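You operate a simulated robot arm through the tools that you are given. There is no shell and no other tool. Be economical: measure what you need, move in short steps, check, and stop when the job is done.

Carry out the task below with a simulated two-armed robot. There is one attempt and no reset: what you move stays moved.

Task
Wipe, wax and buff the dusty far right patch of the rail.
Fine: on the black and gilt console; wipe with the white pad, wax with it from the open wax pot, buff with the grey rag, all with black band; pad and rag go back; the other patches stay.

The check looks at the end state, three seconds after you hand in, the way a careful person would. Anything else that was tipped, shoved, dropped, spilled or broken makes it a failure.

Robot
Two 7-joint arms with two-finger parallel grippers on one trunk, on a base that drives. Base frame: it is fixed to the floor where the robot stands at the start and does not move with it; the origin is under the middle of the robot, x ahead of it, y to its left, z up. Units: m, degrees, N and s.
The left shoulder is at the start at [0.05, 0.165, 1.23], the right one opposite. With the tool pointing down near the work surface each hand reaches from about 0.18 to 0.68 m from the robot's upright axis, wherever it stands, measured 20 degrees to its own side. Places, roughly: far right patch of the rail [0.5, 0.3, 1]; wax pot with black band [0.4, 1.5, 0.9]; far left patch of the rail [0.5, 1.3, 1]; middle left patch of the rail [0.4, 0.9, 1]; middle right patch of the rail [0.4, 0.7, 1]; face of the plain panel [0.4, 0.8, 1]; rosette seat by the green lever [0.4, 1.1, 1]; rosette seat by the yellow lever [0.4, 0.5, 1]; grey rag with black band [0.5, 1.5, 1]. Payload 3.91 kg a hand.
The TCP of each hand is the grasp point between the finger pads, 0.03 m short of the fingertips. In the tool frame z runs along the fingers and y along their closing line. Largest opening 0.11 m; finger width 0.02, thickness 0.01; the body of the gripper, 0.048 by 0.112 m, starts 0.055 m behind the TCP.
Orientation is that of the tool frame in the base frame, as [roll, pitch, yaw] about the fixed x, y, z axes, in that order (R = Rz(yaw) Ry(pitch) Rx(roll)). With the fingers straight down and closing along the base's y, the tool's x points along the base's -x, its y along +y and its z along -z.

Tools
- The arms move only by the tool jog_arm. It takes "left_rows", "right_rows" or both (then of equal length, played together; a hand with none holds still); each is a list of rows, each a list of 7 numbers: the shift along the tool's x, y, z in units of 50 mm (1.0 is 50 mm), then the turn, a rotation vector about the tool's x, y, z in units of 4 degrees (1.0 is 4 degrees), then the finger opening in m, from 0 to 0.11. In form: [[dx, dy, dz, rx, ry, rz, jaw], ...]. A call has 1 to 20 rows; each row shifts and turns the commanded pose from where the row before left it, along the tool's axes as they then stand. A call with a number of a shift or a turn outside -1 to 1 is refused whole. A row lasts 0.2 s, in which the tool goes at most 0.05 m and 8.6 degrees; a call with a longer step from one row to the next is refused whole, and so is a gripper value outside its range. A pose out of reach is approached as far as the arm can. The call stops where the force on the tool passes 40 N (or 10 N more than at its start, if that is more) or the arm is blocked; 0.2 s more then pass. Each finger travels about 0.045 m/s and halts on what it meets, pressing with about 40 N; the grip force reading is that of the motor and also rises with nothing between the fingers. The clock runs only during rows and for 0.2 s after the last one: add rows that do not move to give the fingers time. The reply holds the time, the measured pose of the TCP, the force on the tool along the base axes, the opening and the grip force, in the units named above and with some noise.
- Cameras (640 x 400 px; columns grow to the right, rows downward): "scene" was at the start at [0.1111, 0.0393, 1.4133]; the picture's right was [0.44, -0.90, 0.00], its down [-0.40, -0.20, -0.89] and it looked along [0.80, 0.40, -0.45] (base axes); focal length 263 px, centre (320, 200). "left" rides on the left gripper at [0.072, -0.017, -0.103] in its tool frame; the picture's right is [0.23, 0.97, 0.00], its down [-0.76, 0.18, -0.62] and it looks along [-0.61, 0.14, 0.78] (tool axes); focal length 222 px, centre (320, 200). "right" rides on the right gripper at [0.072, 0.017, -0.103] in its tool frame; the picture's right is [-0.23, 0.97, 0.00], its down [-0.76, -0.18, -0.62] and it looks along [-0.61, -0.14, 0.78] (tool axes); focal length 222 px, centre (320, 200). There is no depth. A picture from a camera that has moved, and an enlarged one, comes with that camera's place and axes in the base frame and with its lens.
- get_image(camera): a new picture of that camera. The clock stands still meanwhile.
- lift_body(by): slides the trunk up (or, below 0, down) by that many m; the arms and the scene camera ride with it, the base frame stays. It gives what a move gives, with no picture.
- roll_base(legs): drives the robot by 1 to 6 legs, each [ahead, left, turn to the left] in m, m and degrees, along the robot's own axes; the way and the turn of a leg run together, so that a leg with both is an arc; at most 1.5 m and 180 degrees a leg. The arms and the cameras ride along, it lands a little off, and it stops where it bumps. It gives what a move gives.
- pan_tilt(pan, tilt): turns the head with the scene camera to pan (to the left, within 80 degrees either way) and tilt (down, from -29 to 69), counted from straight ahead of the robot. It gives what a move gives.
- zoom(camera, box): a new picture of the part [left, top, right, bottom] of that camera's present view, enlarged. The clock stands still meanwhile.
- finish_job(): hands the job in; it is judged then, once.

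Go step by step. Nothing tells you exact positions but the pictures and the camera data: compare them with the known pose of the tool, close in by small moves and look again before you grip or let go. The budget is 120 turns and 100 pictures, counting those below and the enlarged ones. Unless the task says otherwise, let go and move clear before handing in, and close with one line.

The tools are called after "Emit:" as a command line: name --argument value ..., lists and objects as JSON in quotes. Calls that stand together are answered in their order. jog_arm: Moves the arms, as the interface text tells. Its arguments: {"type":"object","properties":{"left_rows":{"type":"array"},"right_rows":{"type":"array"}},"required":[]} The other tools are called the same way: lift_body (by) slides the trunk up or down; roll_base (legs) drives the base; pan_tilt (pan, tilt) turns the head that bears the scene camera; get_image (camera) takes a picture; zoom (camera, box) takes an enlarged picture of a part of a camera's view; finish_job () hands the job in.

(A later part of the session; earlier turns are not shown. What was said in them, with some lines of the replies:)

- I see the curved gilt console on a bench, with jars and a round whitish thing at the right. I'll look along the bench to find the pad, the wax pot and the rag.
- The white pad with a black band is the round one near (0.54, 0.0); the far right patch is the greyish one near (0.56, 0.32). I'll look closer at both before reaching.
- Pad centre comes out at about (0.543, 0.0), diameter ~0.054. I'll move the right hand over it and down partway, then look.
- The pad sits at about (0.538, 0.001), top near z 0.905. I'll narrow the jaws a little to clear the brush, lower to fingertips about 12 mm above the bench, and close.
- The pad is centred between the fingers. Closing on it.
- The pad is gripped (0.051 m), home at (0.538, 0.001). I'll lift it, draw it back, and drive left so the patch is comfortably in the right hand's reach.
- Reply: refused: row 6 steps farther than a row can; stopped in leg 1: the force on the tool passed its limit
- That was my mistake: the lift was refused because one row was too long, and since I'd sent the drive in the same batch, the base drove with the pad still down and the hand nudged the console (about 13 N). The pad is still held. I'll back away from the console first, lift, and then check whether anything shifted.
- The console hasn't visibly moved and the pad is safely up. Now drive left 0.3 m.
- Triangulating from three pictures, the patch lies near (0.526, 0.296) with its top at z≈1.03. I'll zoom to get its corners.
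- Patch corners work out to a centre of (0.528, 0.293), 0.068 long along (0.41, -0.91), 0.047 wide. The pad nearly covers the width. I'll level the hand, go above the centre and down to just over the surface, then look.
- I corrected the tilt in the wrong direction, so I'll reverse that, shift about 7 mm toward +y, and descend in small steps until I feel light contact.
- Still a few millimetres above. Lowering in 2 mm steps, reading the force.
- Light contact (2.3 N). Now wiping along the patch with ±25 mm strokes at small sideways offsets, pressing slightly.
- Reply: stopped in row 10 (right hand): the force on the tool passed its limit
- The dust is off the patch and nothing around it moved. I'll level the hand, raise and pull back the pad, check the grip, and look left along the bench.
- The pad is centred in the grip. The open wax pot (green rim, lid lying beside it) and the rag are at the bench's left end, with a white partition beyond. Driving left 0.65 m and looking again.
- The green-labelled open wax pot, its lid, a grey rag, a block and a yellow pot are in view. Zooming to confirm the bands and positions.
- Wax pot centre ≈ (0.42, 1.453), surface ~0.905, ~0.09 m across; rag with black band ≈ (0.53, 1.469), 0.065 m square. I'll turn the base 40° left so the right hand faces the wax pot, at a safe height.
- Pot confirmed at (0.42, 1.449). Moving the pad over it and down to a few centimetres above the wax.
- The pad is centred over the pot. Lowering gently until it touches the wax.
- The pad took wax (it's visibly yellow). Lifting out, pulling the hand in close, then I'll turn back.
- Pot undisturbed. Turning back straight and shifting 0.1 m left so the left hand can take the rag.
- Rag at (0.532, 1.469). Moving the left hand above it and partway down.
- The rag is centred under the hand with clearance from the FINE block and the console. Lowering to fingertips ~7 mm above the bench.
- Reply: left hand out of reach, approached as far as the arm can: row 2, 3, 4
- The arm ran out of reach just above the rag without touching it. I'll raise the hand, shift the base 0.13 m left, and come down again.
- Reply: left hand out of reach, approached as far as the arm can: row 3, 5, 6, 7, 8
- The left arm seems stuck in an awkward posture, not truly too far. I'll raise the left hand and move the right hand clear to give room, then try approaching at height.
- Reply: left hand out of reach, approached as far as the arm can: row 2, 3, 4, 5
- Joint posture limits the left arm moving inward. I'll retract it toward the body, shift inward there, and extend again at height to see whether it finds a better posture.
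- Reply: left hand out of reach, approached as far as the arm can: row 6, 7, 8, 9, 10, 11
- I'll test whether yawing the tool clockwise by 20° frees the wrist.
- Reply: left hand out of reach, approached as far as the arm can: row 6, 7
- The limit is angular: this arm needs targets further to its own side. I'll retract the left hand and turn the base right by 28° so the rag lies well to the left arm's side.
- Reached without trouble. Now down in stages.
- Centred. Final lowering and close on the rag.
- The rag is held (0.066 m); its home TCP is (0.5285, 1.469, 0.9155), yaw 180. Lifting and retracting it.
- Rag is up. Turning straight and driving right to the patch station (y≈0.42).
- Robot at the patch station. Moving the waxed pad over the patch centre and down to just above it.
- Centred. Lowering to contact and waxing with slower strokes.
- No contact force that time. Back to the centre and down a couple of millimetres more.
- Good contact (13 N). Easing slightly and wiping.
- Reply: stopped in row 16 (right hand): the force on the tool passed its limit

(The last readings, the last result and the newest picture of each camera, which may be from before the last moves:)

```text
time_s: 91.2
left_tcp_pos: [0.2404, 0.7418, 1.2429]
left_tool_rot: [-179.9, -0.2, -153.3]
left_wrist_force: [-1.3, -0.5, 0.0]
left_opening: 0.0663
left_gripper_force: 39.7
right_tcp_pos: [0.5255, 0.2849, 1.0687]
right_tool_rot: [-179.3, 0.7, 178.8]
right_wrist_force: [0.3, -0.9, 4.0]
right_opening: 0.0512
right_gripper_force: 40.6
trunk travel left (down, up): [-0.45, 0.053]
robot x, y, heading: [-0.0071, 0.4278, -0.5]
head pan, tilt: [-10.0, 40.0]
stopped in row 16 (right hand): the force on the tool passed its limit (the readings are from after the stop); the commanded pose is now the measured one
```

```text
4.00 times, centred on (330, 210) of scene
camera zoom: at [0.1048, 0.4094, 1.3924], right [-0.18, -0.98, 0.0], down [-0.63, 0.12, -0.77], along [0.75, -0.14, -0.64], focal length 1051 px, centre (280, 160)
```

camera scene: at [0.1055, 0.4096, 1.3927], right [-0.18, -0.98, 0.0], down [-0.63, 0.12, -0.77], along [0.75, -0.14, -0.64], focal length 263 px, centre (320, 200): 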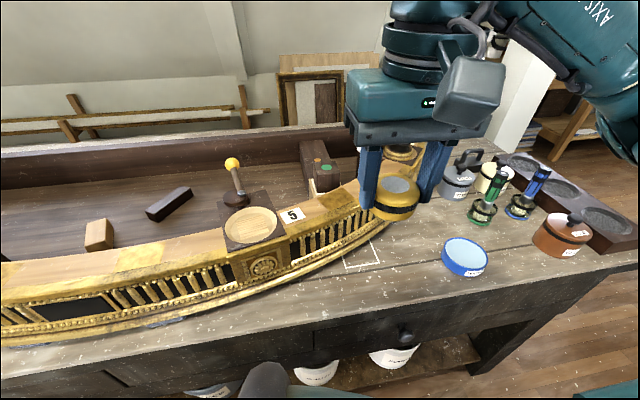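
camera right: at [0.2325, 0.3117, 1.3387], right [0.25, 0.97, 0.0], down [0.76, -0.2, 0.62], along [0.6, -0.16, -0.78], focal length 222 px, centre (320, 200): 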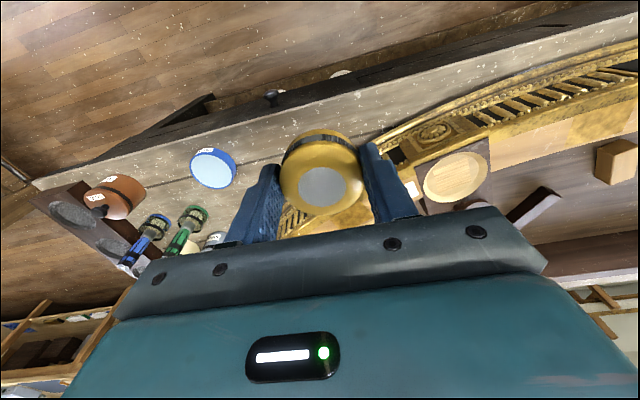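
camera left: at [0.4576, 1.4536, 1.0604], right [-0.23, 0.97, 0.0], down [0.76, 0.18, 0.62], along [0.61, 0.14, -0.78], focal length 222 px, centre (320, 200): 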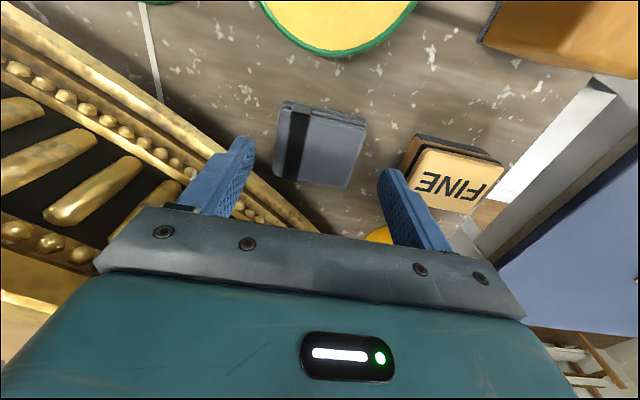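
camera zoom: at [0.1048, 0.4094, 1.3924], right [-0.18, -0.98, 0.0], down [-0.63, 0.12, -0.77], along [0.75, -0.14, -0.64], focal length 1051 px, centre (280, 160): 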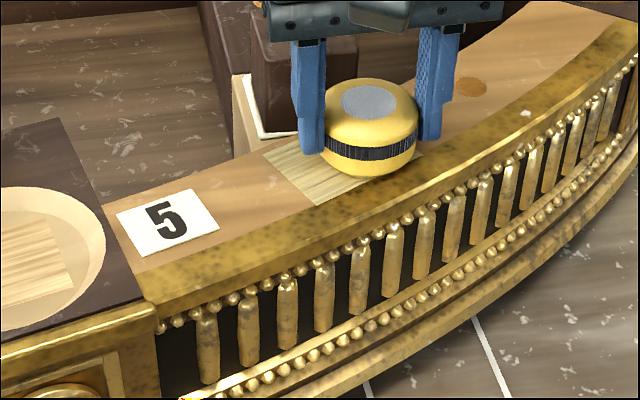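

The patch shows streaked wax now. Lifting away to see the whole patch.

Emit:
jog_arm --right_rows '[[0, 0, -0.2, 0, 0, 0, 0.04], [0, 0, -0.9, -0.17, 0.17, 0, 0.04], [0, 0, -0.9, 0, 0, 0, 0.04], [0, 0, -0.9, 0, 0, 0, 0.04], [0, 0, -0.7, 0, 0, -0.3, 0.04], [0.9, 0, 0, 0, 0, 0, 0.04], [0.9, 0, 0, 0, 0, 0, 0.04], [0.9, 0, 0, 0, 0, 0, 0.04], [0, 0, 0, 0, 0, 0, 0.04]]'

Emit:
zoom --camera "scene" --box '[250, 160, 410, 260]'

```text
time_s: 93.2
left_tcp_pos: [0.2414, 0.7422, 1.2454]
left_tool_rot: [180.0, -0.1, -153.3]
left_wrist_force: [-0.8, 0.2, -0.2]
left_opening: 0.0665
left_gripper_force: 40.3
right_tcp_pos: [0.3922, 0.282, 1.2465]
right_tool_rot: [-180.0, -0.2, -180.0]
right_wrist_force: [0.0, -0.2, -0.3]
right_opening: 0.0514
right_gripper_force: 40.1
trunk travel left (down, up): [-0.45, 0.053]
robot x, y, heading: [-0.0051, 0.4293, -0.7]
head pan, tilt: [-10.0, 40.0]
```

```text
4.00 times, centred on (330, 210) of scene
camera zoom: at [0.1061, 0.4092, 1.3926], right [-0.18, -0.98, 0.0], down [-0.63, 0.12, -0.77], along [0.75, -0.14, -0.64], focal length 1051 px, centre (280, 160)
```

zoom: 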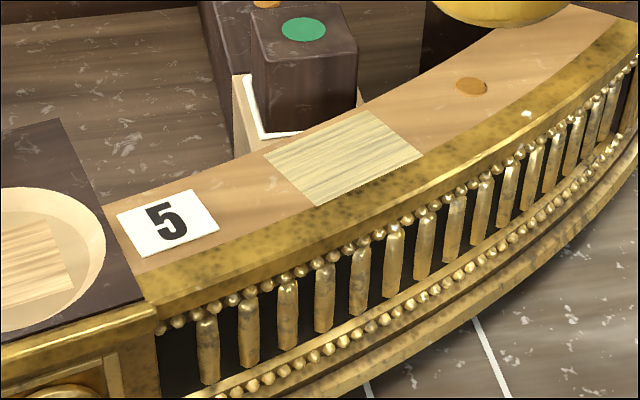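

The patch is fully and evenly waxed. Driving right to return the pad.

Emit:
roll_base --legs '[[0, -0.43, 0.6]]'

Emit:
pan_tilt --pan 10 --tilt 40

Emit:
get_image --camera "scene"

```text
time_s: 95.8
left_tcp_pos: [0.2353, 0.3141, 1.2446]
left_tool_rot: [-179.9, -0.1, -152.5]
left_wrist_force: [0.1, 0.0, -0.1]
left_opening: 0.0667
left_gripper_force: 39.9
right_tcp_pos: [0.3921, -0.1427, 1.2484]
right_tool_rot: [-180.0, -0.2, -179.4]
right_wrist_force: [0.5, 0.6, -0.8]
right_opening: 0.0511
right_gripper_force: 39.7
trunk travel left (down, up): [-0.45, 0.053]
robot x, y, heading: [-0.0086, -0.0078, 0.3]
head pan, tilt: [-10.0, 40.0]
```

```text
time_s: 96.6
left_tcp_pos: [0.236, 0.3156, 1.2438]
left_tool_rot: [179.9, -0.1, -152.6]
left_wrist_force: [0.6, 0.4, 0.6]
left_opening: 0.0666
left_gripper_force: 39.7
right_tcp_pos: [0.3911, -0.1422, 1.2484]
right_tool_rot: [-179.9, -0.3, -179.3]
right_wrist_force: [-0.3, -1.2, 0.5]
right_opening: 0.0512
right_gripper_force: 40.0
trunk travel left (down, up): [-0.45, 0.053]
robot x, y, heading: [-0.0072, -0.003, 0.2]
head pan, tilt: [10.0, 40.0]
```

```text
38 pictures are left
camera scene: at [0.1038, 0.0099, 1.3927], right [0.17, -0.98, 0.0], down [-0.63, -0.11, -0.77], along [0.75, 0.13, -0.64], focal length 263 px, centre (320, 200)
```

scene: 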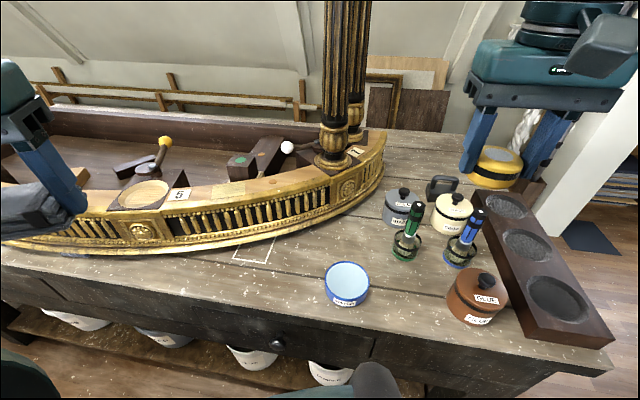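

Pad home area is clear. Moving the pad above (0.538, 0.001) and down to 4 cm above the bench.

Emit:
jog_arm --right_rows '[[-0.588, 0.572, 0, 0, 0, 0.175, 0.04], [-0.588, 0.572, 0, 0, 0, 0, 0.04], [-0.588, 0.572, 0, 0, 0, 0, 0.04], [-0.588, 0.572, 0, 0, 0, 0, 0.04], [-0.588, 0.572, 0, 0, 0, 0, 0.04], [0, 0, 0.96, 0, 0, 0, 0.04], [0, 0, 0.96, 0, 0, 0, 0.04], [0, 0, 0.96, 0, 0, 0, 0.04], [0, 0, 0.96, 0, 0, 0, 0.04], [0, 0, 0.96, 0, 0, 0, 0.04], [0, 0, 0.96, 0, 0, 0, 0.04], [0, 0, 0, 0, 0, 0, 0.04]]'

Emit:
get_image --camera "right"

```text
time_s: 99.2
left_tcp_pos: [0.2348, 0.3134, 1.2442]
left_tool_rot: [-180.0, -0.1, -152.6]
left_wrist_force: [-0.2, -0.6, -0.9]
left_opening: 0.0666
left_gripper_force: 39.6
right_tcp_pos: [0.5391, 0.0017, 0.9578]
right_tool_rot: [-179.9, -0.2, 179.9]
right_wrist_force: [0.4, 0.4, -0.2]
right_opening: 0.0511
right_gripper_force: 40.0
trunk travel left (down, up): [-0.45, 0.053]
robot x, y, heading: [-0.0049, -0.0047, -0.1]
head pan, tilt: [10.0, 40.0]
```

```text
37 pictures are left
camera right: at [0.4662, 0.0189, 1.0626], right [0.23, 0.97, 0.0], down [0.76, -0.18, 0.62], along [0.6, -0.14, -0.78], focal length 222 px, centre (320, 200)
```

right: 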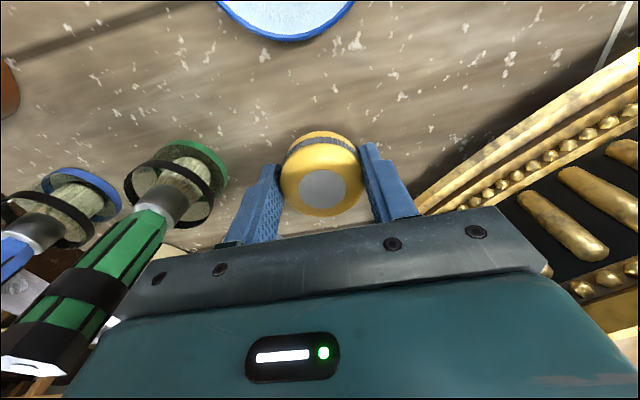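

Same view as at the pick-up. Lowering to 0.9225 and opening.

Emit:
jog_arm --right_rows '[[0, 0, 0.4, 0, 0, 0, 0.04], [0, 0, 0.2, 0, 0, 0, 0.04], [0, 0, 0.08, 0, 0, 0, 0.04], [0, 0, 0.03, 0, 0, 0, 0.04], [0, 0, 0, 0, 0, 0, 0.04]]'

Emit:
zoom --camera "scene" --box '[300, 190, 460, 290]'

```text
time_s: 100.4
left_tcp_pos: [0.2362, 0.3142, 1.2453]
left_tool_rot: [180.0, -0.1, -152.7]
left_wrist_force: [-0.4, 0.2, -0.9]
left_opening: 0.0665
left_gripper_force: 40.2
right_tcp_pos: [0.5372, 0.0015, 0.9222]
right_tool_rot: [-180.0, -0.2, -180.0]
right_wrist_force: [0.0, -0.4, 0.7]
right_opening: 0.0511
right_gripper_force: 39.7
trunk travel left (down, up): [-0.45, 0.053]
robot x, y, heading: [-0.0088, -0.0035, 0.1]
head pan, tilt: [10.0, 40.0]
```

```text
4.00 times, centred on (380, 240) of scene
camera zoom: at [0.1038, 0.0099, 1.3927], right [0.17, -0.98, 0.0], down [-0.63, -0.11, -0.77], along [0.75, 0.13, -0.64], focal length 1051 px, centre (80, 40)
```

zoom: 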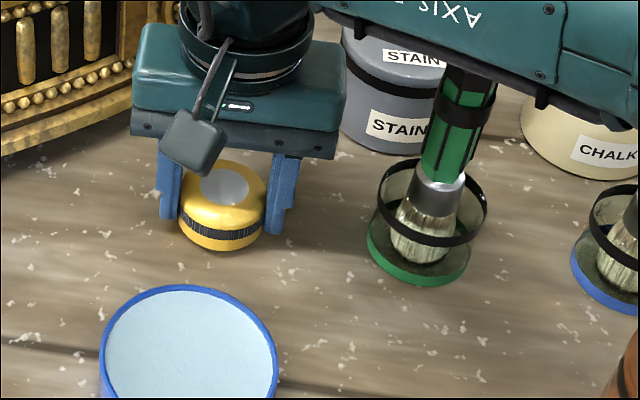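

Emit:
jog_arm --right_rows '[[0, 0, 0.02, 0, 0, 0, 0.04], [0, 0, 0, 0, 0, 0, 0.055], [0, 0, 0, 0, 0, 0, 0.065], [0, 0, 0, 0, 0, 0, 0.08], [0, 0, 0, 0, 0, 0, 0.085], [0, 0, 0, 0, 0, 0, 0.085], [0, 0, -0.4, 0, 0, 0, 0.085], [0, 0, -0.9, 0, 0, 0, 0.085], [0, 0, -0.9, 0, 0, 0, 0.085], [0, 0, -0.9, 0, 0, 0, 0.085], [0, 0, -0.9, 0, 0, 0, 0.085], [0, 0, -0.9, 0, 0, 0, 0.085], [0, 0, -0.9, 0, 0, 0, 0.085], [0, 0, -0.9, 0, 0, 0, 0.085], [0.9, -0.3, 0, 0, 0, 0, 0.085], [0.9, -0.3, 0, 0, 0, 0, 0.085], [0.9, -0.3, 0, 0, 0, 0, 0.085], [0.9, -0.3, 0, 0, 0, 0, 0.085], [0, 0, 0, 0, 0, 0, 0.085]]'

Emit:
get_image --camera "scene"

```text
time_s: 104.4
left_tcp_pos: [0.2361, 0.3138, 1.2456]
left_tool_rot: [179.9, -0.1, -152.6]
left_wrist_force: [0.2, -0.3, -0.2]
left_opening: 0.0666
left_gripper_force: 39.9
right_tcp_pos: [0.3582, -0.0617, 1.2578]
right_tool_rot: [-179.9, -0.2, 179.9]
right_wrist_force: [0.4, 0.2, 0.4]
right_opening: 0.085
right_gripper_force: 0.1
trunk travel left (down, up): [-0.45, 0.053]
robot x, y, heading: [-0.0086, -0.0065, -0.0]
head pan, tilt: [10.0, 40.0]
```

```text
35 pictures are left
camera scene: at [0.1042, 0.0102, 1.3926], right [0.17, -0.98, 0.0], down [-0.63, -0.11, -0.77], along [0.75, 0.13, -0.64], focal length 263 px, centre (320, 200)
```

scene: 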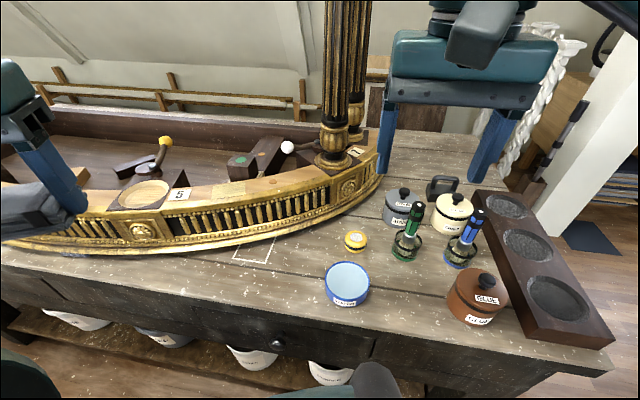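

The pad is back in its place. Now turning the base right 22° so the left hand with the rag can work the patch.

Emit:
roll_base --legs '[[0, 0, -22]]'

Emit:
pan_tilt --pan 40 --tilt 40

Emit:
get_image --camera "scene"

Emit:
get_image --camera "left"

```text
time_s: 106.0
left_tcp_pos: [0.3361, 0.2005, 1.2455]
left_tool_rot: [-180.0, -0.1, -174.4]
left_wrist_force: [0.7, -0.2, 0.2]
left_opening: 0.0665
left_gripper_force: 39.9
right_tcp_pos: [0.3105, -0.1929, 1.2574]
right_tool_rot: [-179.9, -0.2, 158.2]
right_wrist_force: [-0.2, -0.3, 0.6]
right_opening: 0.0851
right_gripper_force: 0.1
trunk travel left (down, up): [-0.45, 0.053]
robot x, y, heading: [-0.0111, -0.0055, -21.7]
head pan, tilt: [10.0, 40.0]
```

```text
time_s: 106.9
left_tcp_pos: [0.3363, 0.1992, 1.2453]
left_tool_rot: [-180.0, -0.1, -174.5]
left_wrist_force: [-0.6, 0.2, -0.3]
left_opening: 0.0666
left_gripper_force: 40.6
right_tcp_pos: [0.3116, -0.1941, 1.2566]
right_tool_rot: [-179.9, -0.2, 158.1]
right_wrist_force: [0.1, 0.0, -0.1]
right_opening: 0.0849
right_gripper_force: 0.0
trunk travel left (down, up): [-0.45, 0.053]
robot x, y, heading: [-0.0104, -0.0039, -21.9]
head pan, tilt: [40.0, 40.0]
```

```text
34 pictures are left
camera scene: at [0.0987, 0.0108, 1.3927], right [0.31, -0.95, 0.0], down [-0.61, -0.2, -0.77], along [0.73, 0.24, -0.64], focal length 263 px, centre (320, 200)
```

scene: 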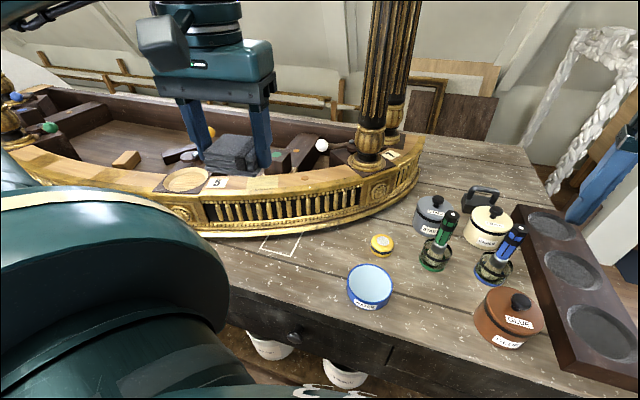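

```text
33 pictures are left
camera left: at [0.2654, 0.1767, 1.3479], right [-0.32, 0.95, 0.0], down [0.74, 0.25, 0.62], along [0.59, 0.2, -0.78], focal length 222 px, centre (320, 200)
```

left: 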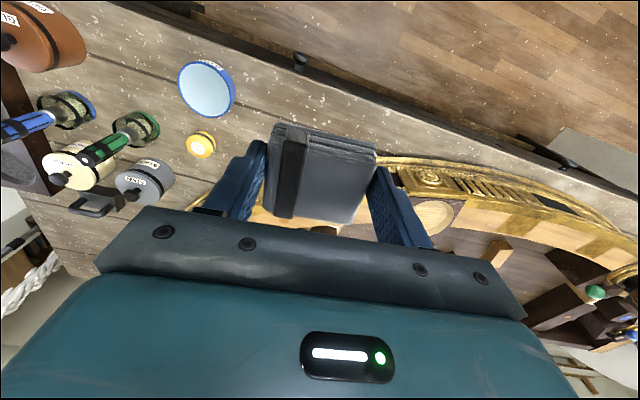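

Rag well held. I'll align the rag with the rail (yaw ≈ -160), bring it over the patch biased slightly to the front (a block stands close behind), and stop about 2 cm above.

Emit:
jog_arm --left_rows '[[0, 0, 0, 0, 0, -0.9, 0.05], [0, 0, 0, 0, 0, -0.9, 0.05], [0, 0, 0, 0, 0, -0.9, 0.05], [0, 0, 0, 0, 0, -0.9, 0.05], [-0.805, 0.09, 0, 0, 0, 0, 0.05], [-0.805, 0.09, 0, 0, 0, 0, 0.05], [-0.805, 0.09, 0, 0, 0, 0, 0.05], [-0.805, 0.09, 0, 0, 0, 0, 0.05], [-0.805, 0.09, 0, 0, 0, 0, 0.05], [0, 0, 0.8, 0, 0, 0, 0.05], [0, 0, 0.8, 0, 0, 0, 0.05], [0, 0, 0.8, 0, 0, 0, 0.05], [0, 0, 0.8, 0, 0, 0, 0.05], [0, 0, 0, 0, 0, 0, 0.05]]'

Emit:
zoom --camera "scene" --box '[190, 120, 350, 240]'

Emit:
get_image --camera "left"

```text
time_s: 109.9
left_tcp_pos: [0.5161, 0.2884, 1.0839]
left_tool_rot: [179.9, -0.1, -160.0]
left_wrist_force: [0.8, -0.7, -1.4]
left_opening: 0.0665
left_gripper_force: 40.0
right_tcp_pos: [0.3105, -0.1926, 1.2577]
right_tool_rot: [-179.8, -0.2, 158.2]
right_wrist_force: [0.1, -0.6, -0.1]
right_opening: 0.0849
right_gripper_force: 0.1
trunk travel left (down, up): [-0.45, 0.053]
robot x, y, heading: [-0.0055, -0.0031, -21.6]
head pan, tilt: [40.0, 40.0]
```

```text
3.33 times, centred on (270, 180) of scene
camera zoom: at [0.0984, 0.0107, 1.3927], right [0.31, -0.95, 0.0], down [-0.61, -0.2, -0.77], along [0.73, 0.24, -0.64], focal length 876 px, centre (487, 267)
```

zoom: 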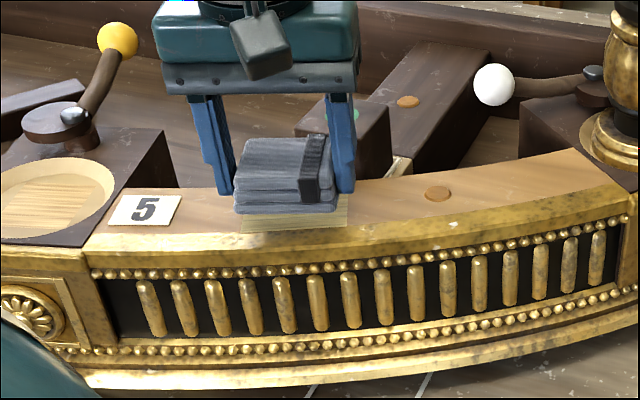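

```text
31 pictures are left
camera left: at [0.4537, 0.2492, 1.1859], right [-0.55, 0.84, 0.0], down [0.66, 0.43, 0.62], along [0.52, 0.34, -0.78], focal length 222 px, centre (320, 200)
```

left: 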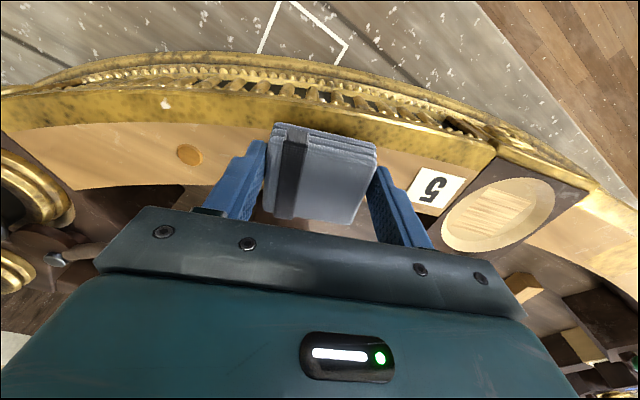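

The rag lines up with the patch. Lowering to contact.

Emit:
jog_arm --left_rows '[[0, 0, 0.2, 0, 0, 0, 0.05], [0, 0, 0.1, 0, 0, 0, 0.05], [0, 0, 0.06, 0, 0, 0, 0.05], [0, 0, 0.05, 0, 0, 0, 0.05], [0, 0, 0, 0, 0, 0, 0.05]]'

Emit:
zoom --camera "scene" --box '[190, 120, 350, 240]'

```text
time_s: 111.1
left_tcp_pos: [0.5157, 0.2912, 1.0631]
left_tool_rot: [179.9, 0.0, -160.0]
left_wrist_force: [0.4, -0.6, 0.0]
left_opening: 0.0666
left_gripper_force: 39.7
right_tcp_pos: [0.3117, -0.1931, 1.257]
right_tool_rot: [-179.9, -0.2, 158.2]
right_wrist_force: [0.6, 0.1, 0.1]
right_opening: 0.085
right_gripper_force: 0.1
trunk travel left (down, up): [-0.45, 0.053]
robot x, y, heading: [-0.0101, -0.0027, -21.9]
head pan, tilt: [40.0, 40.0]
```

```text
3.33 times, centred on (270, 180) of scene
camera zoom: at [0.0987, 0.0109, 1.3927], right [0.31, -0.95, 0.0], down [-0.61, -0.2, -0.77], along [0.73, 0.24, -0.64], focal length 876 px, centre (487, 267)
```

zoom: 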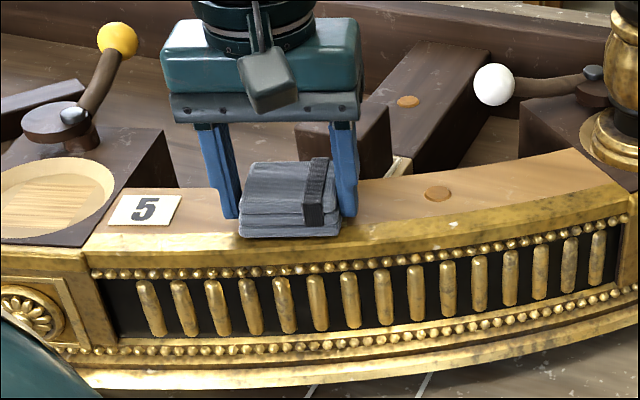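

Nearly touching. Two more small steps, then gentle buffing strokes if the force stays low.

Emit:
jog_arm --left_rows '[[0, 0, 0.04, 0, 0, 0, 0.05], [0, 0, 0.03, 0, 0, 0, 0.05], [0, 0, 0, 0, 0, 0, 0.05]]'

```text
time_s: 111.9
left_tcp_pos: [0.5171, 0.2894, 1.0613]
left_tool_rot: [-179.9, 0.1, -160.0]
left_wrist_force: [0.1, 0.8, 11.6]
left_opening: 0.0666
left_gripper_force: 40.3
right_tcp_pos: [0.3103, -0.1953, 1.2579]
right_tool_rot: [180.0, -0.1, 158.2]
right_wrist_force: [-0.6, 0.7, 0.0]
right_opening: 0.085
right_gripper_force: 0.1
trunk travel left (down, up): [-0.45, 0.053]
robot x, y, heading: [-0.0071, -0.0012, -21.7]
head pan, tilt: [40.0, 40.0]
```

Contact at about 12 N. Buffing along the rail.

Emit:
jog_arm --left_rows '[[0, 0, -0.01, 0, 0, 0, 0.05], [0, -0.2, 0, 0, 0, 0, 0.05], [0, -0.2, 0, 0, 0, 0, 0.05], [0, 0.2, 0, 0, 0, 0, 0.05], [0, 0.2, 0, 0, 0, 0, 0.05], [0, 0.2, 0, 0, 0, 0, 0.05], [0, 0.2, 0, 0, 0, 0, 0.05], [-0.08, 0, 0, 0, 0, 0, 0.05], [0, -0.2, 0, 0, 0, 0, 0.05], [0, -0.2, 0, 0, 0, 0, 0.05], [0, -0.2, 0, 0, 0, 0, 0.05], [0, -0.2, 0, 0, 0, 0, 0.05], [0.08, 0, 0, 0, 0, 0, 0.05], [0, 0.2, 0, 0, 0, 0, 0.05], [0, 0.2, 0, 0, 0, 0, 0.05], [0, 0, 0, 0, 0, 0, 0.05]]'

Emit:
jog_arm --left_rows '[[0, 0, -0.2, 0, 0, 0, 0.05], [0, 0, -0.9, 0, 0, 0, 0.05], [0, 0, -0.9, 0, 0, 0, 0.05], [0, 0, -0.9, 0, 0, 0, 0.05], [0, 0, -0.8, 0, 0, 0, 0.05], [0, 0, 0, 0, 0, 0, 0.05]]'

Emit:
zoom --camera "scene" --box '[190, 120, 350, 240]'

```text
time_s: 115.3
left_tcp_pos: [0.518, 0.2915, 1.0627]
left_tool_rot: [-179.9, -0.1, -160.0]
left_wrist_force: [0.5, -0.2, 1.7]
left_opening: 0.0667
left_gripper_force: 39.7
right_tcp_pos: [0.3115, -0.1941, 1.2566]
right_tool_rot: [-179.9, -0.1, 158.1]
right_wrist_force: [-0.1, -0.6, -0.6]
right_opening: 0.0849
right_gripper_force: 0.0
trunk travel left (down, up): [-0.45, 0.053]
robot x, y, heading: [-0.0096, -0.0042, -21.7]
head pan, tilt: [40.0, 40.0]
```

```text
time_s: 116.7
left_tcp_pos: [0.5155, 0.2927, 1.2473]
left_tool_rot: [-179.9, -0.2, -160.0]
left_wrist_force: [-0.1, 0.4, 0.2]
left_opening: 0.0668
left_gripper_force: 40.0
right_tcp_pos: [0.3119, -0.1932, 1.2566]
right_tool_rot: [-179.9, -0.1, 158.1]
right_wrist_force: [-0.4, 0.0, -0.4]
right_opening: 0.0849
right_gripper_force: 0.1
trunk travel left (down, up): [-0.45, 0.053]
robot x, y, heading: [-0.009, -0.0027, -21.8]
head pan, tilt: [40.0, 40.0]
```

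```text
3.33 times, centred on (270, 180) of scene
camera zoom: at [0.0989, 0.0111, 1.3927], right [0.31, -0.95, 0.0], down [-0.61, -0.2, -0.77], along [0.73, 0.24, -0.64], focal length 876 px, centre (487, 267)
```

zoom: 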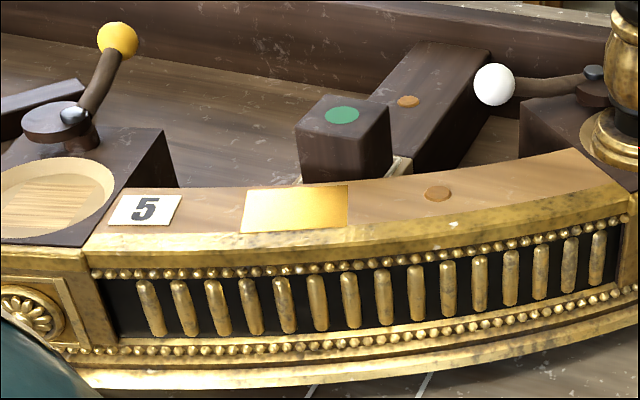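

The patch is bright and buffed. Now retract the rag and drive back to the left end to return it.

Emit:
jog_arm --left_rows '[[0.9, 0, 0, 0, 0, 0, 0.05], [0.9, 0, 0, 0, 0, 0, 0.05], [0.9, 0, 0, 0, 0, 0, 0.05], [0.9, 0, 0, 0, 0, 0, 0.05], [0.4, 0, 0, 0, 0, 0, 0.05], [0, 0, 0, 0, 0, 0, 0.05]]'

```text
time_s: 118.1
left_tcp_pos: [0.3308, 0.2225, 1.2468]
left_tool_rot: [-180.0, -0.1, -160.0]
left_wrist_force: [0.5, -0.7, -0.2]
left_opening: 0.0667
left_gripper_force: 39.8
right_tcp_pos: [0.3109, -0.1942, 1.257]
right_tool_rot: [-179.8, -0.2, 158.1]
right_wrist_force: [0.2, -1.3, 1.0]
right_opening: 0.0851
right_gripper_force: 0.0
trunk travel left (down, up): [-0.45, 0.053]
robot x, y, heading: [-0.0096, -0.0043, -21.4]
head pan, tilt: [40.0, 40.0]
```

Emit:
roll_base --legs '[[0, 0, 21.7], [0, 1.305, 0]]'

Emit:
roll_base --legs '[[0, 0, -27.3]]'

Emit:
pan_tilt --pan 50 --tilt 40

Emit:
get_image --camera "scene"

```text
time_s: 125.8
left_tcp_pos: [0.2099, 1.6488, 1.2463]
left_tool_rot: [-180.0, -0.1, -137.4]
left_wrist_force: [0.2, 0.3, 0.2]
left_opening: 0.0666
left_gripper_force: 39.5
right_tcp_pos: [0.3516, 1.2556, 1.2565]
right_tool_rot: [-179.9, -0.2, -179.1]
right_wrist_force: [0.0, -0.2, -0.6]
right_opening: 0.0847
right_gripper_force: 0.1
trunk travel left (down, up): [-0.45, 0.053]
robot x, y, heading: [-0.0167, 1.3114, 0.9]
head pan, tilt: [40.0, 40.0]
```

```text
time_s: 127.6
left_tcp_pos: [0.3397, 1.5048, 1.247]
left_tool_rot: [179.9, -0.1, -164.9]
left_wrist_force: [-0.6, 0.3, 1.1]
left_opening: 0.0667
left_gripper_force: 40.1
right_tcp_pos: [0.2857, 1.0924, 1.2562]
right_tool_rot: [-179.9, -0.1, 153.2]
right_wrist_force: [-0.6, 0.6, -0.2]
right_opening: 0.0852
right_gripper_force: 0.0
trunk travel left (down, up): [-0.45, 0.053]
robot x, y, heading: [-0.0184, 1.3071, -26.7]
head pan, tilt: [40.0, 40.0]
```

```text
time_s: 128.3
left_tcp_pos: [0.3404, 1.5046, 1.2464]
left_tool_rot: [180.0, -0.1, -164.9]
left_wrist_force: [0.3, -0.4, -1.1]
left_opening: 0.0667
left_gripper_force: 40.2
right_tcp_pos: [0.2861, 1.0913, 1.2567]
right_tool_rot: [-179.9, -0.2, 153.2]
right_wrist_force: [0.7, 0.3, 1.1]
right_opening: 0.0854
right_gripper_force: 0.1
trunk travel left (down, up): [-0.45, 0.053]
robot x, y, heading: [-0.0162, 1.3103, -26.7]
head pan, tilt: [50.0, 40.0]
```

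```text
28 pictures are left
camera scene: at [0.0871, 1.328, 1.3927], right [0.4, -0.92, 0.0], down [-0.59, -0.25, -0.77], along [0.7, 0.3, -0.64], focal length 263 px, centre (320, 200)
```

scene: 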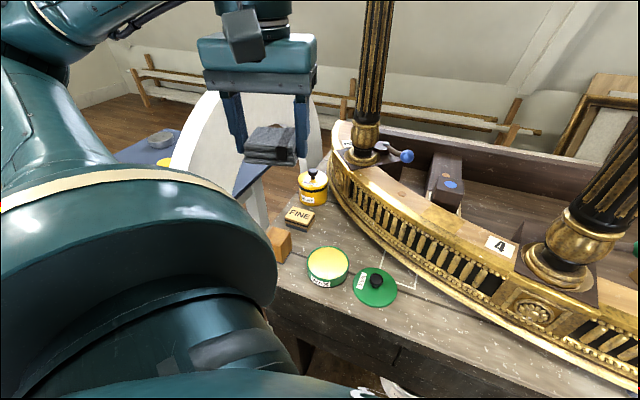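

Turning the rag square and moving above its home, then down to 4 cm above the bench.

Emit:
jog_arm --left_rows '[[0, 0, 0, 0, 0, 0.944, 0.05], [0, 0, 0, 0, 0, 0.944, 0.05], [0, 0, 0, 0, 0, 0.944, 0.05], [0, 0, 0, 0, 0, 0.944, 0.05], [-0.94, -0.18, 0, 0, 0, 0, 0.05], [-0.94, -0.18, 0, 0, 0, 0, 0.05], [-0.94, -0.18, 0, 0, 0, 0, 0.05], [-0.94, -0.18, 0, 0, 0, 0, 0.05], [0, 0, 0.95, 0, 0, 0, 0.05], [0, 0, 0.95, 0, 0, 0, 0.05], [0, 0, 0.95, 0, 0, 0, 0.05], [0, 0, 0.95, 0, 0, 0, 0.05], [0, 0, 0.95, 0, 0, 0, 0.05], [0, 0, 0.9, 0, 0, 0, 0.05], [0, 0, 0, 0, 0, 0, 0.05]]'

Emit:
zoom --camera "scene" --box '[260, 160, 420, 280]'

```text
time_s: 131.5
left_tcp_pos: [0.5269, 1.4699, 0.9666]
left_tool_rot: [180.0, 0.0, -179.9]
left_wrist_force: [-0.6, 0.8, -1.0]
left_opening: 0.0665
left_gripper_force: 39.9
right_tcp_pos: [0.2853, 1.0912, 1.2575]
right_tool_rot: [-179.9, -0.2, 153.3]
right_wrist_force: [0.3, -0.4, 0.2]
right_opening: 0.0851
right_gripper_force: 0.0
trunk travel left (down, up): [-0.45, 0.053]
robot x, y, heading: [-0.0181, 1.3136, -26.5]
head pan, tilt: [50.0, 40.0]
```

```text
3.33 times, centred on (340, 220) of scene
camera zoom: at [0.0867, 1.328, 1.3927], right [0.4, -0.92, 0.0], down [-0.59, -0.25, -0.77], along [0.7, 0.3, -0.64], focal length 876 px, centre (253, 133)
```

zoom: 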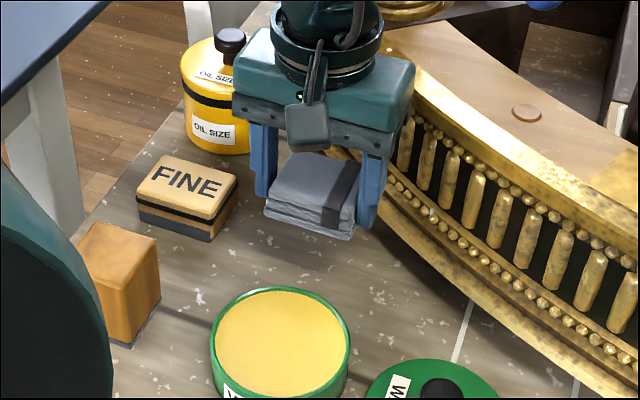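

Matches the pick-up view. Lowering to 0.916.

Emit:
jog_arm --left_rows '[[0, 0, 0.5, 0, 0, 0, 0.05], [0, 0, 0.3, 0, 0, 0, 0.05], [0, 0, 0.14, 0, 0, 0, 0.05], [0, 0, 0.06, 0, 0, 0, 0.05], [0, 0, 0, 0, 0, 0, 0.05]]'

Emit:
zoom --camera "scene" --box '[260, 160, 420, 280]'

```text
time_s: 132.7
left_tcp_pos: [0.5282, 1.4698, 0.9141]
left_tool_rot: [180.0, -0.1, -180.0]
left_wrist_force: [-0.4, -0.3, 0.5]
left_opening: 0.0664
left_gripper_force: 39.5
right_tcp_pos: [0.2857, 1.0921, 1.2574]
right_tool_rot: [-180.0, -0.1, 153.2]
right_wrist_force: [0.4, 0.8, 0.1]
right_opening: 0.0848
right_gripper_force: 0.1
trunk travel left (down, up): [-0.45, 0.053]
robot x, y, heading: [-0.0183, 1.3092, -26.7]
head pan, tilt: [50.0, 40.0]
```

```text
3.33 times, centred on (340, 220) of scene
camera zoom: at [0.087, 1.328, 1.3927], right [0.4, -0.92, 0.0], down [-0.59, -0.25, -0.77], along [0.7, 0.3, -0.64], focal length 876 px, centre (253, 133)
```

zoom: 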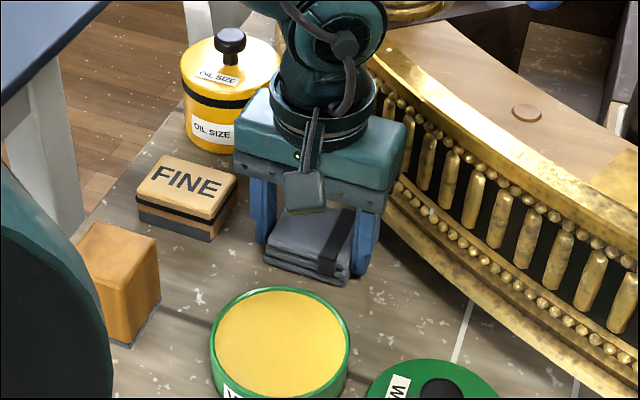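

The rag sits on the bench at its home. Opening, lifting clear and retracting.

Emit:
jog_arm --left_rows '[[0, 0, 0.01, 0, 0, 0, 0.065], [0, 0, 0, 0, 0, 0, 0.075], [0, 0, 0, 0, 0, 0, 0.085], [0, 0, 0, 0, 0, 0, 0.085], [0, 0, 0, 0, 0, 0, 0.085], [0, 0, -0.4, 0, 0, 0, 0.085], [0, 0, -0.9, 0, 0, 0, 0.085], [0, 0, -0.9, 0, 0, 0, 0.085], [0, 0, -0.9, 0, 0, 0, 0.085], [0, 0, -0.9, 0, 0, 0, 0.085], [0, 0, -0.9, 0, 0, 0, 0.085], [0, 0, -0.9, 0, 0, 0, 0.085], [0, 0, -0.9, 0, 0, 0, 0.085], [0.9, 0, 0, 0, 0, 0, 0.085], [0.9, 0, 0, 0, 0, 0, 0.085], [0.9, 0, 0, 0, 0, 0, 0.085], [0.9, 0, 0, 0, 0, 0, 0.085], [0, 0, 0, 0, 0, 0, 0.085]]'

Emit:
get_image --camera "scene"

Emit:
pan_tilt --pan -20 --tilt 30

Emit:
get_image --camera "scene"

```text
time_s: 136.5
left_tcp_pos: [0.3503, 1.4691, 1.2456]
left_tool_rot: [180.0, -0.2, -179.9]
left_wrist_force: [-0.8, 0.7, 0.2]
left_opening: 0.0849
left_gripper_force: 0.1
right_tcp_pos: [0.286, 1.0915, 1.2575]
right_tool_rot: [-179.9, -0.2, 153.2]
right_wrist_force: [0.6, 0.8, -0.3]
right_opening: 0.0848
right_gripper_force: 0.1
trunk travel left (down, up): [-0.45, 0.053]
robot x, y, heading: [-0.0171, 1.3046, -26.8]
head pan, tilt: [50.0, 40.0]
```

```text
25 pictures are left
camera scene: at [0.0874, 1.3278, 1.3927], right [0.4, -0.92, 0.0], down [-0.59, -0.25, -0.77], along [0.7, 0.3, -0.64], focal length 263 px, centre (320, 200)
```

scene: 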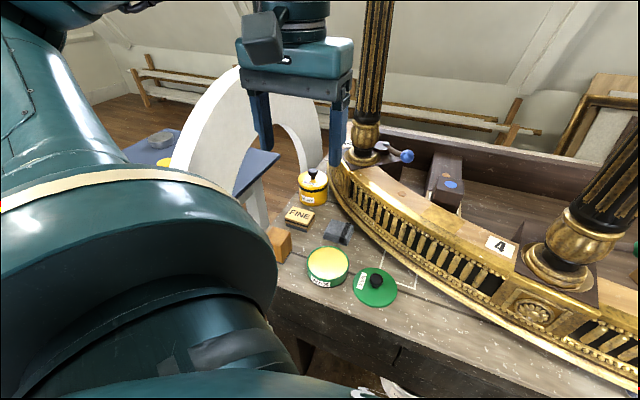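

```text
time_s: 137.9
left_tcp_pos: [0.3494, 1.4704, 1.2453]
left_tool_rot: [-180.0, -0.1, 180.0]
left_wrist_force: [0.0, 0.1, -0.1]
left_opening: 0.0849
left_gripper_force: 0.1
right_tcp_pos: [0.2862, 1.091, 1.2569]
right_tool_rot: [-179.9, -0.2, 153.2]
right_wrist_force: [0.1, -0.6, 0.0]
right_opening: 0.085
right_gripper_force: 0.2
trunk travel left (down, up): [-0.45, 0.053]
robot x, y, heading: [-0.0166, 1.3091, -26.7]
head pan, tilt: [-20.0, 30.0]
```

```text
24 pictures are left
camera scene: at [0.0711, 1.2286, 1.408], right [-0.73, -0.69, 0.0], down [-0.34, 0.36, -0.87], along [0.59, -0.63, -0.5], focal length 263 px, centre (320, 200)
```

scene: 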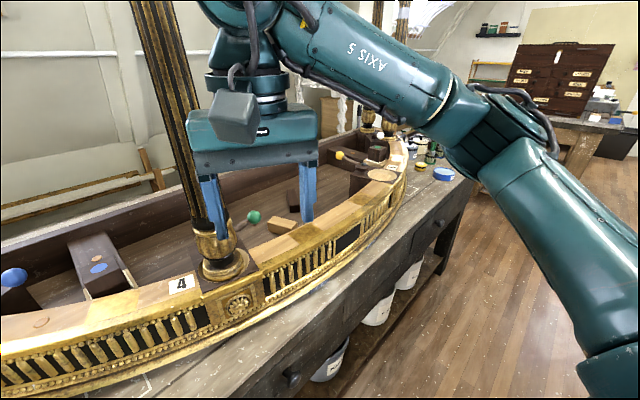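

The patch is buffed, the pad and rag are back home, and both hands are empty and clear. Handing in.

Emit:
finish_job

```text
The job is handed in.
```

The far right patch is wiped, waxed and buffed to a bright gilt, and the pad and rag are back where they were. While I was carrying the pad, I drove before it was lifted, so it slid about 11 cm along the bench and nudged the console at about 13 N. I saw nothing shifted afterwards.
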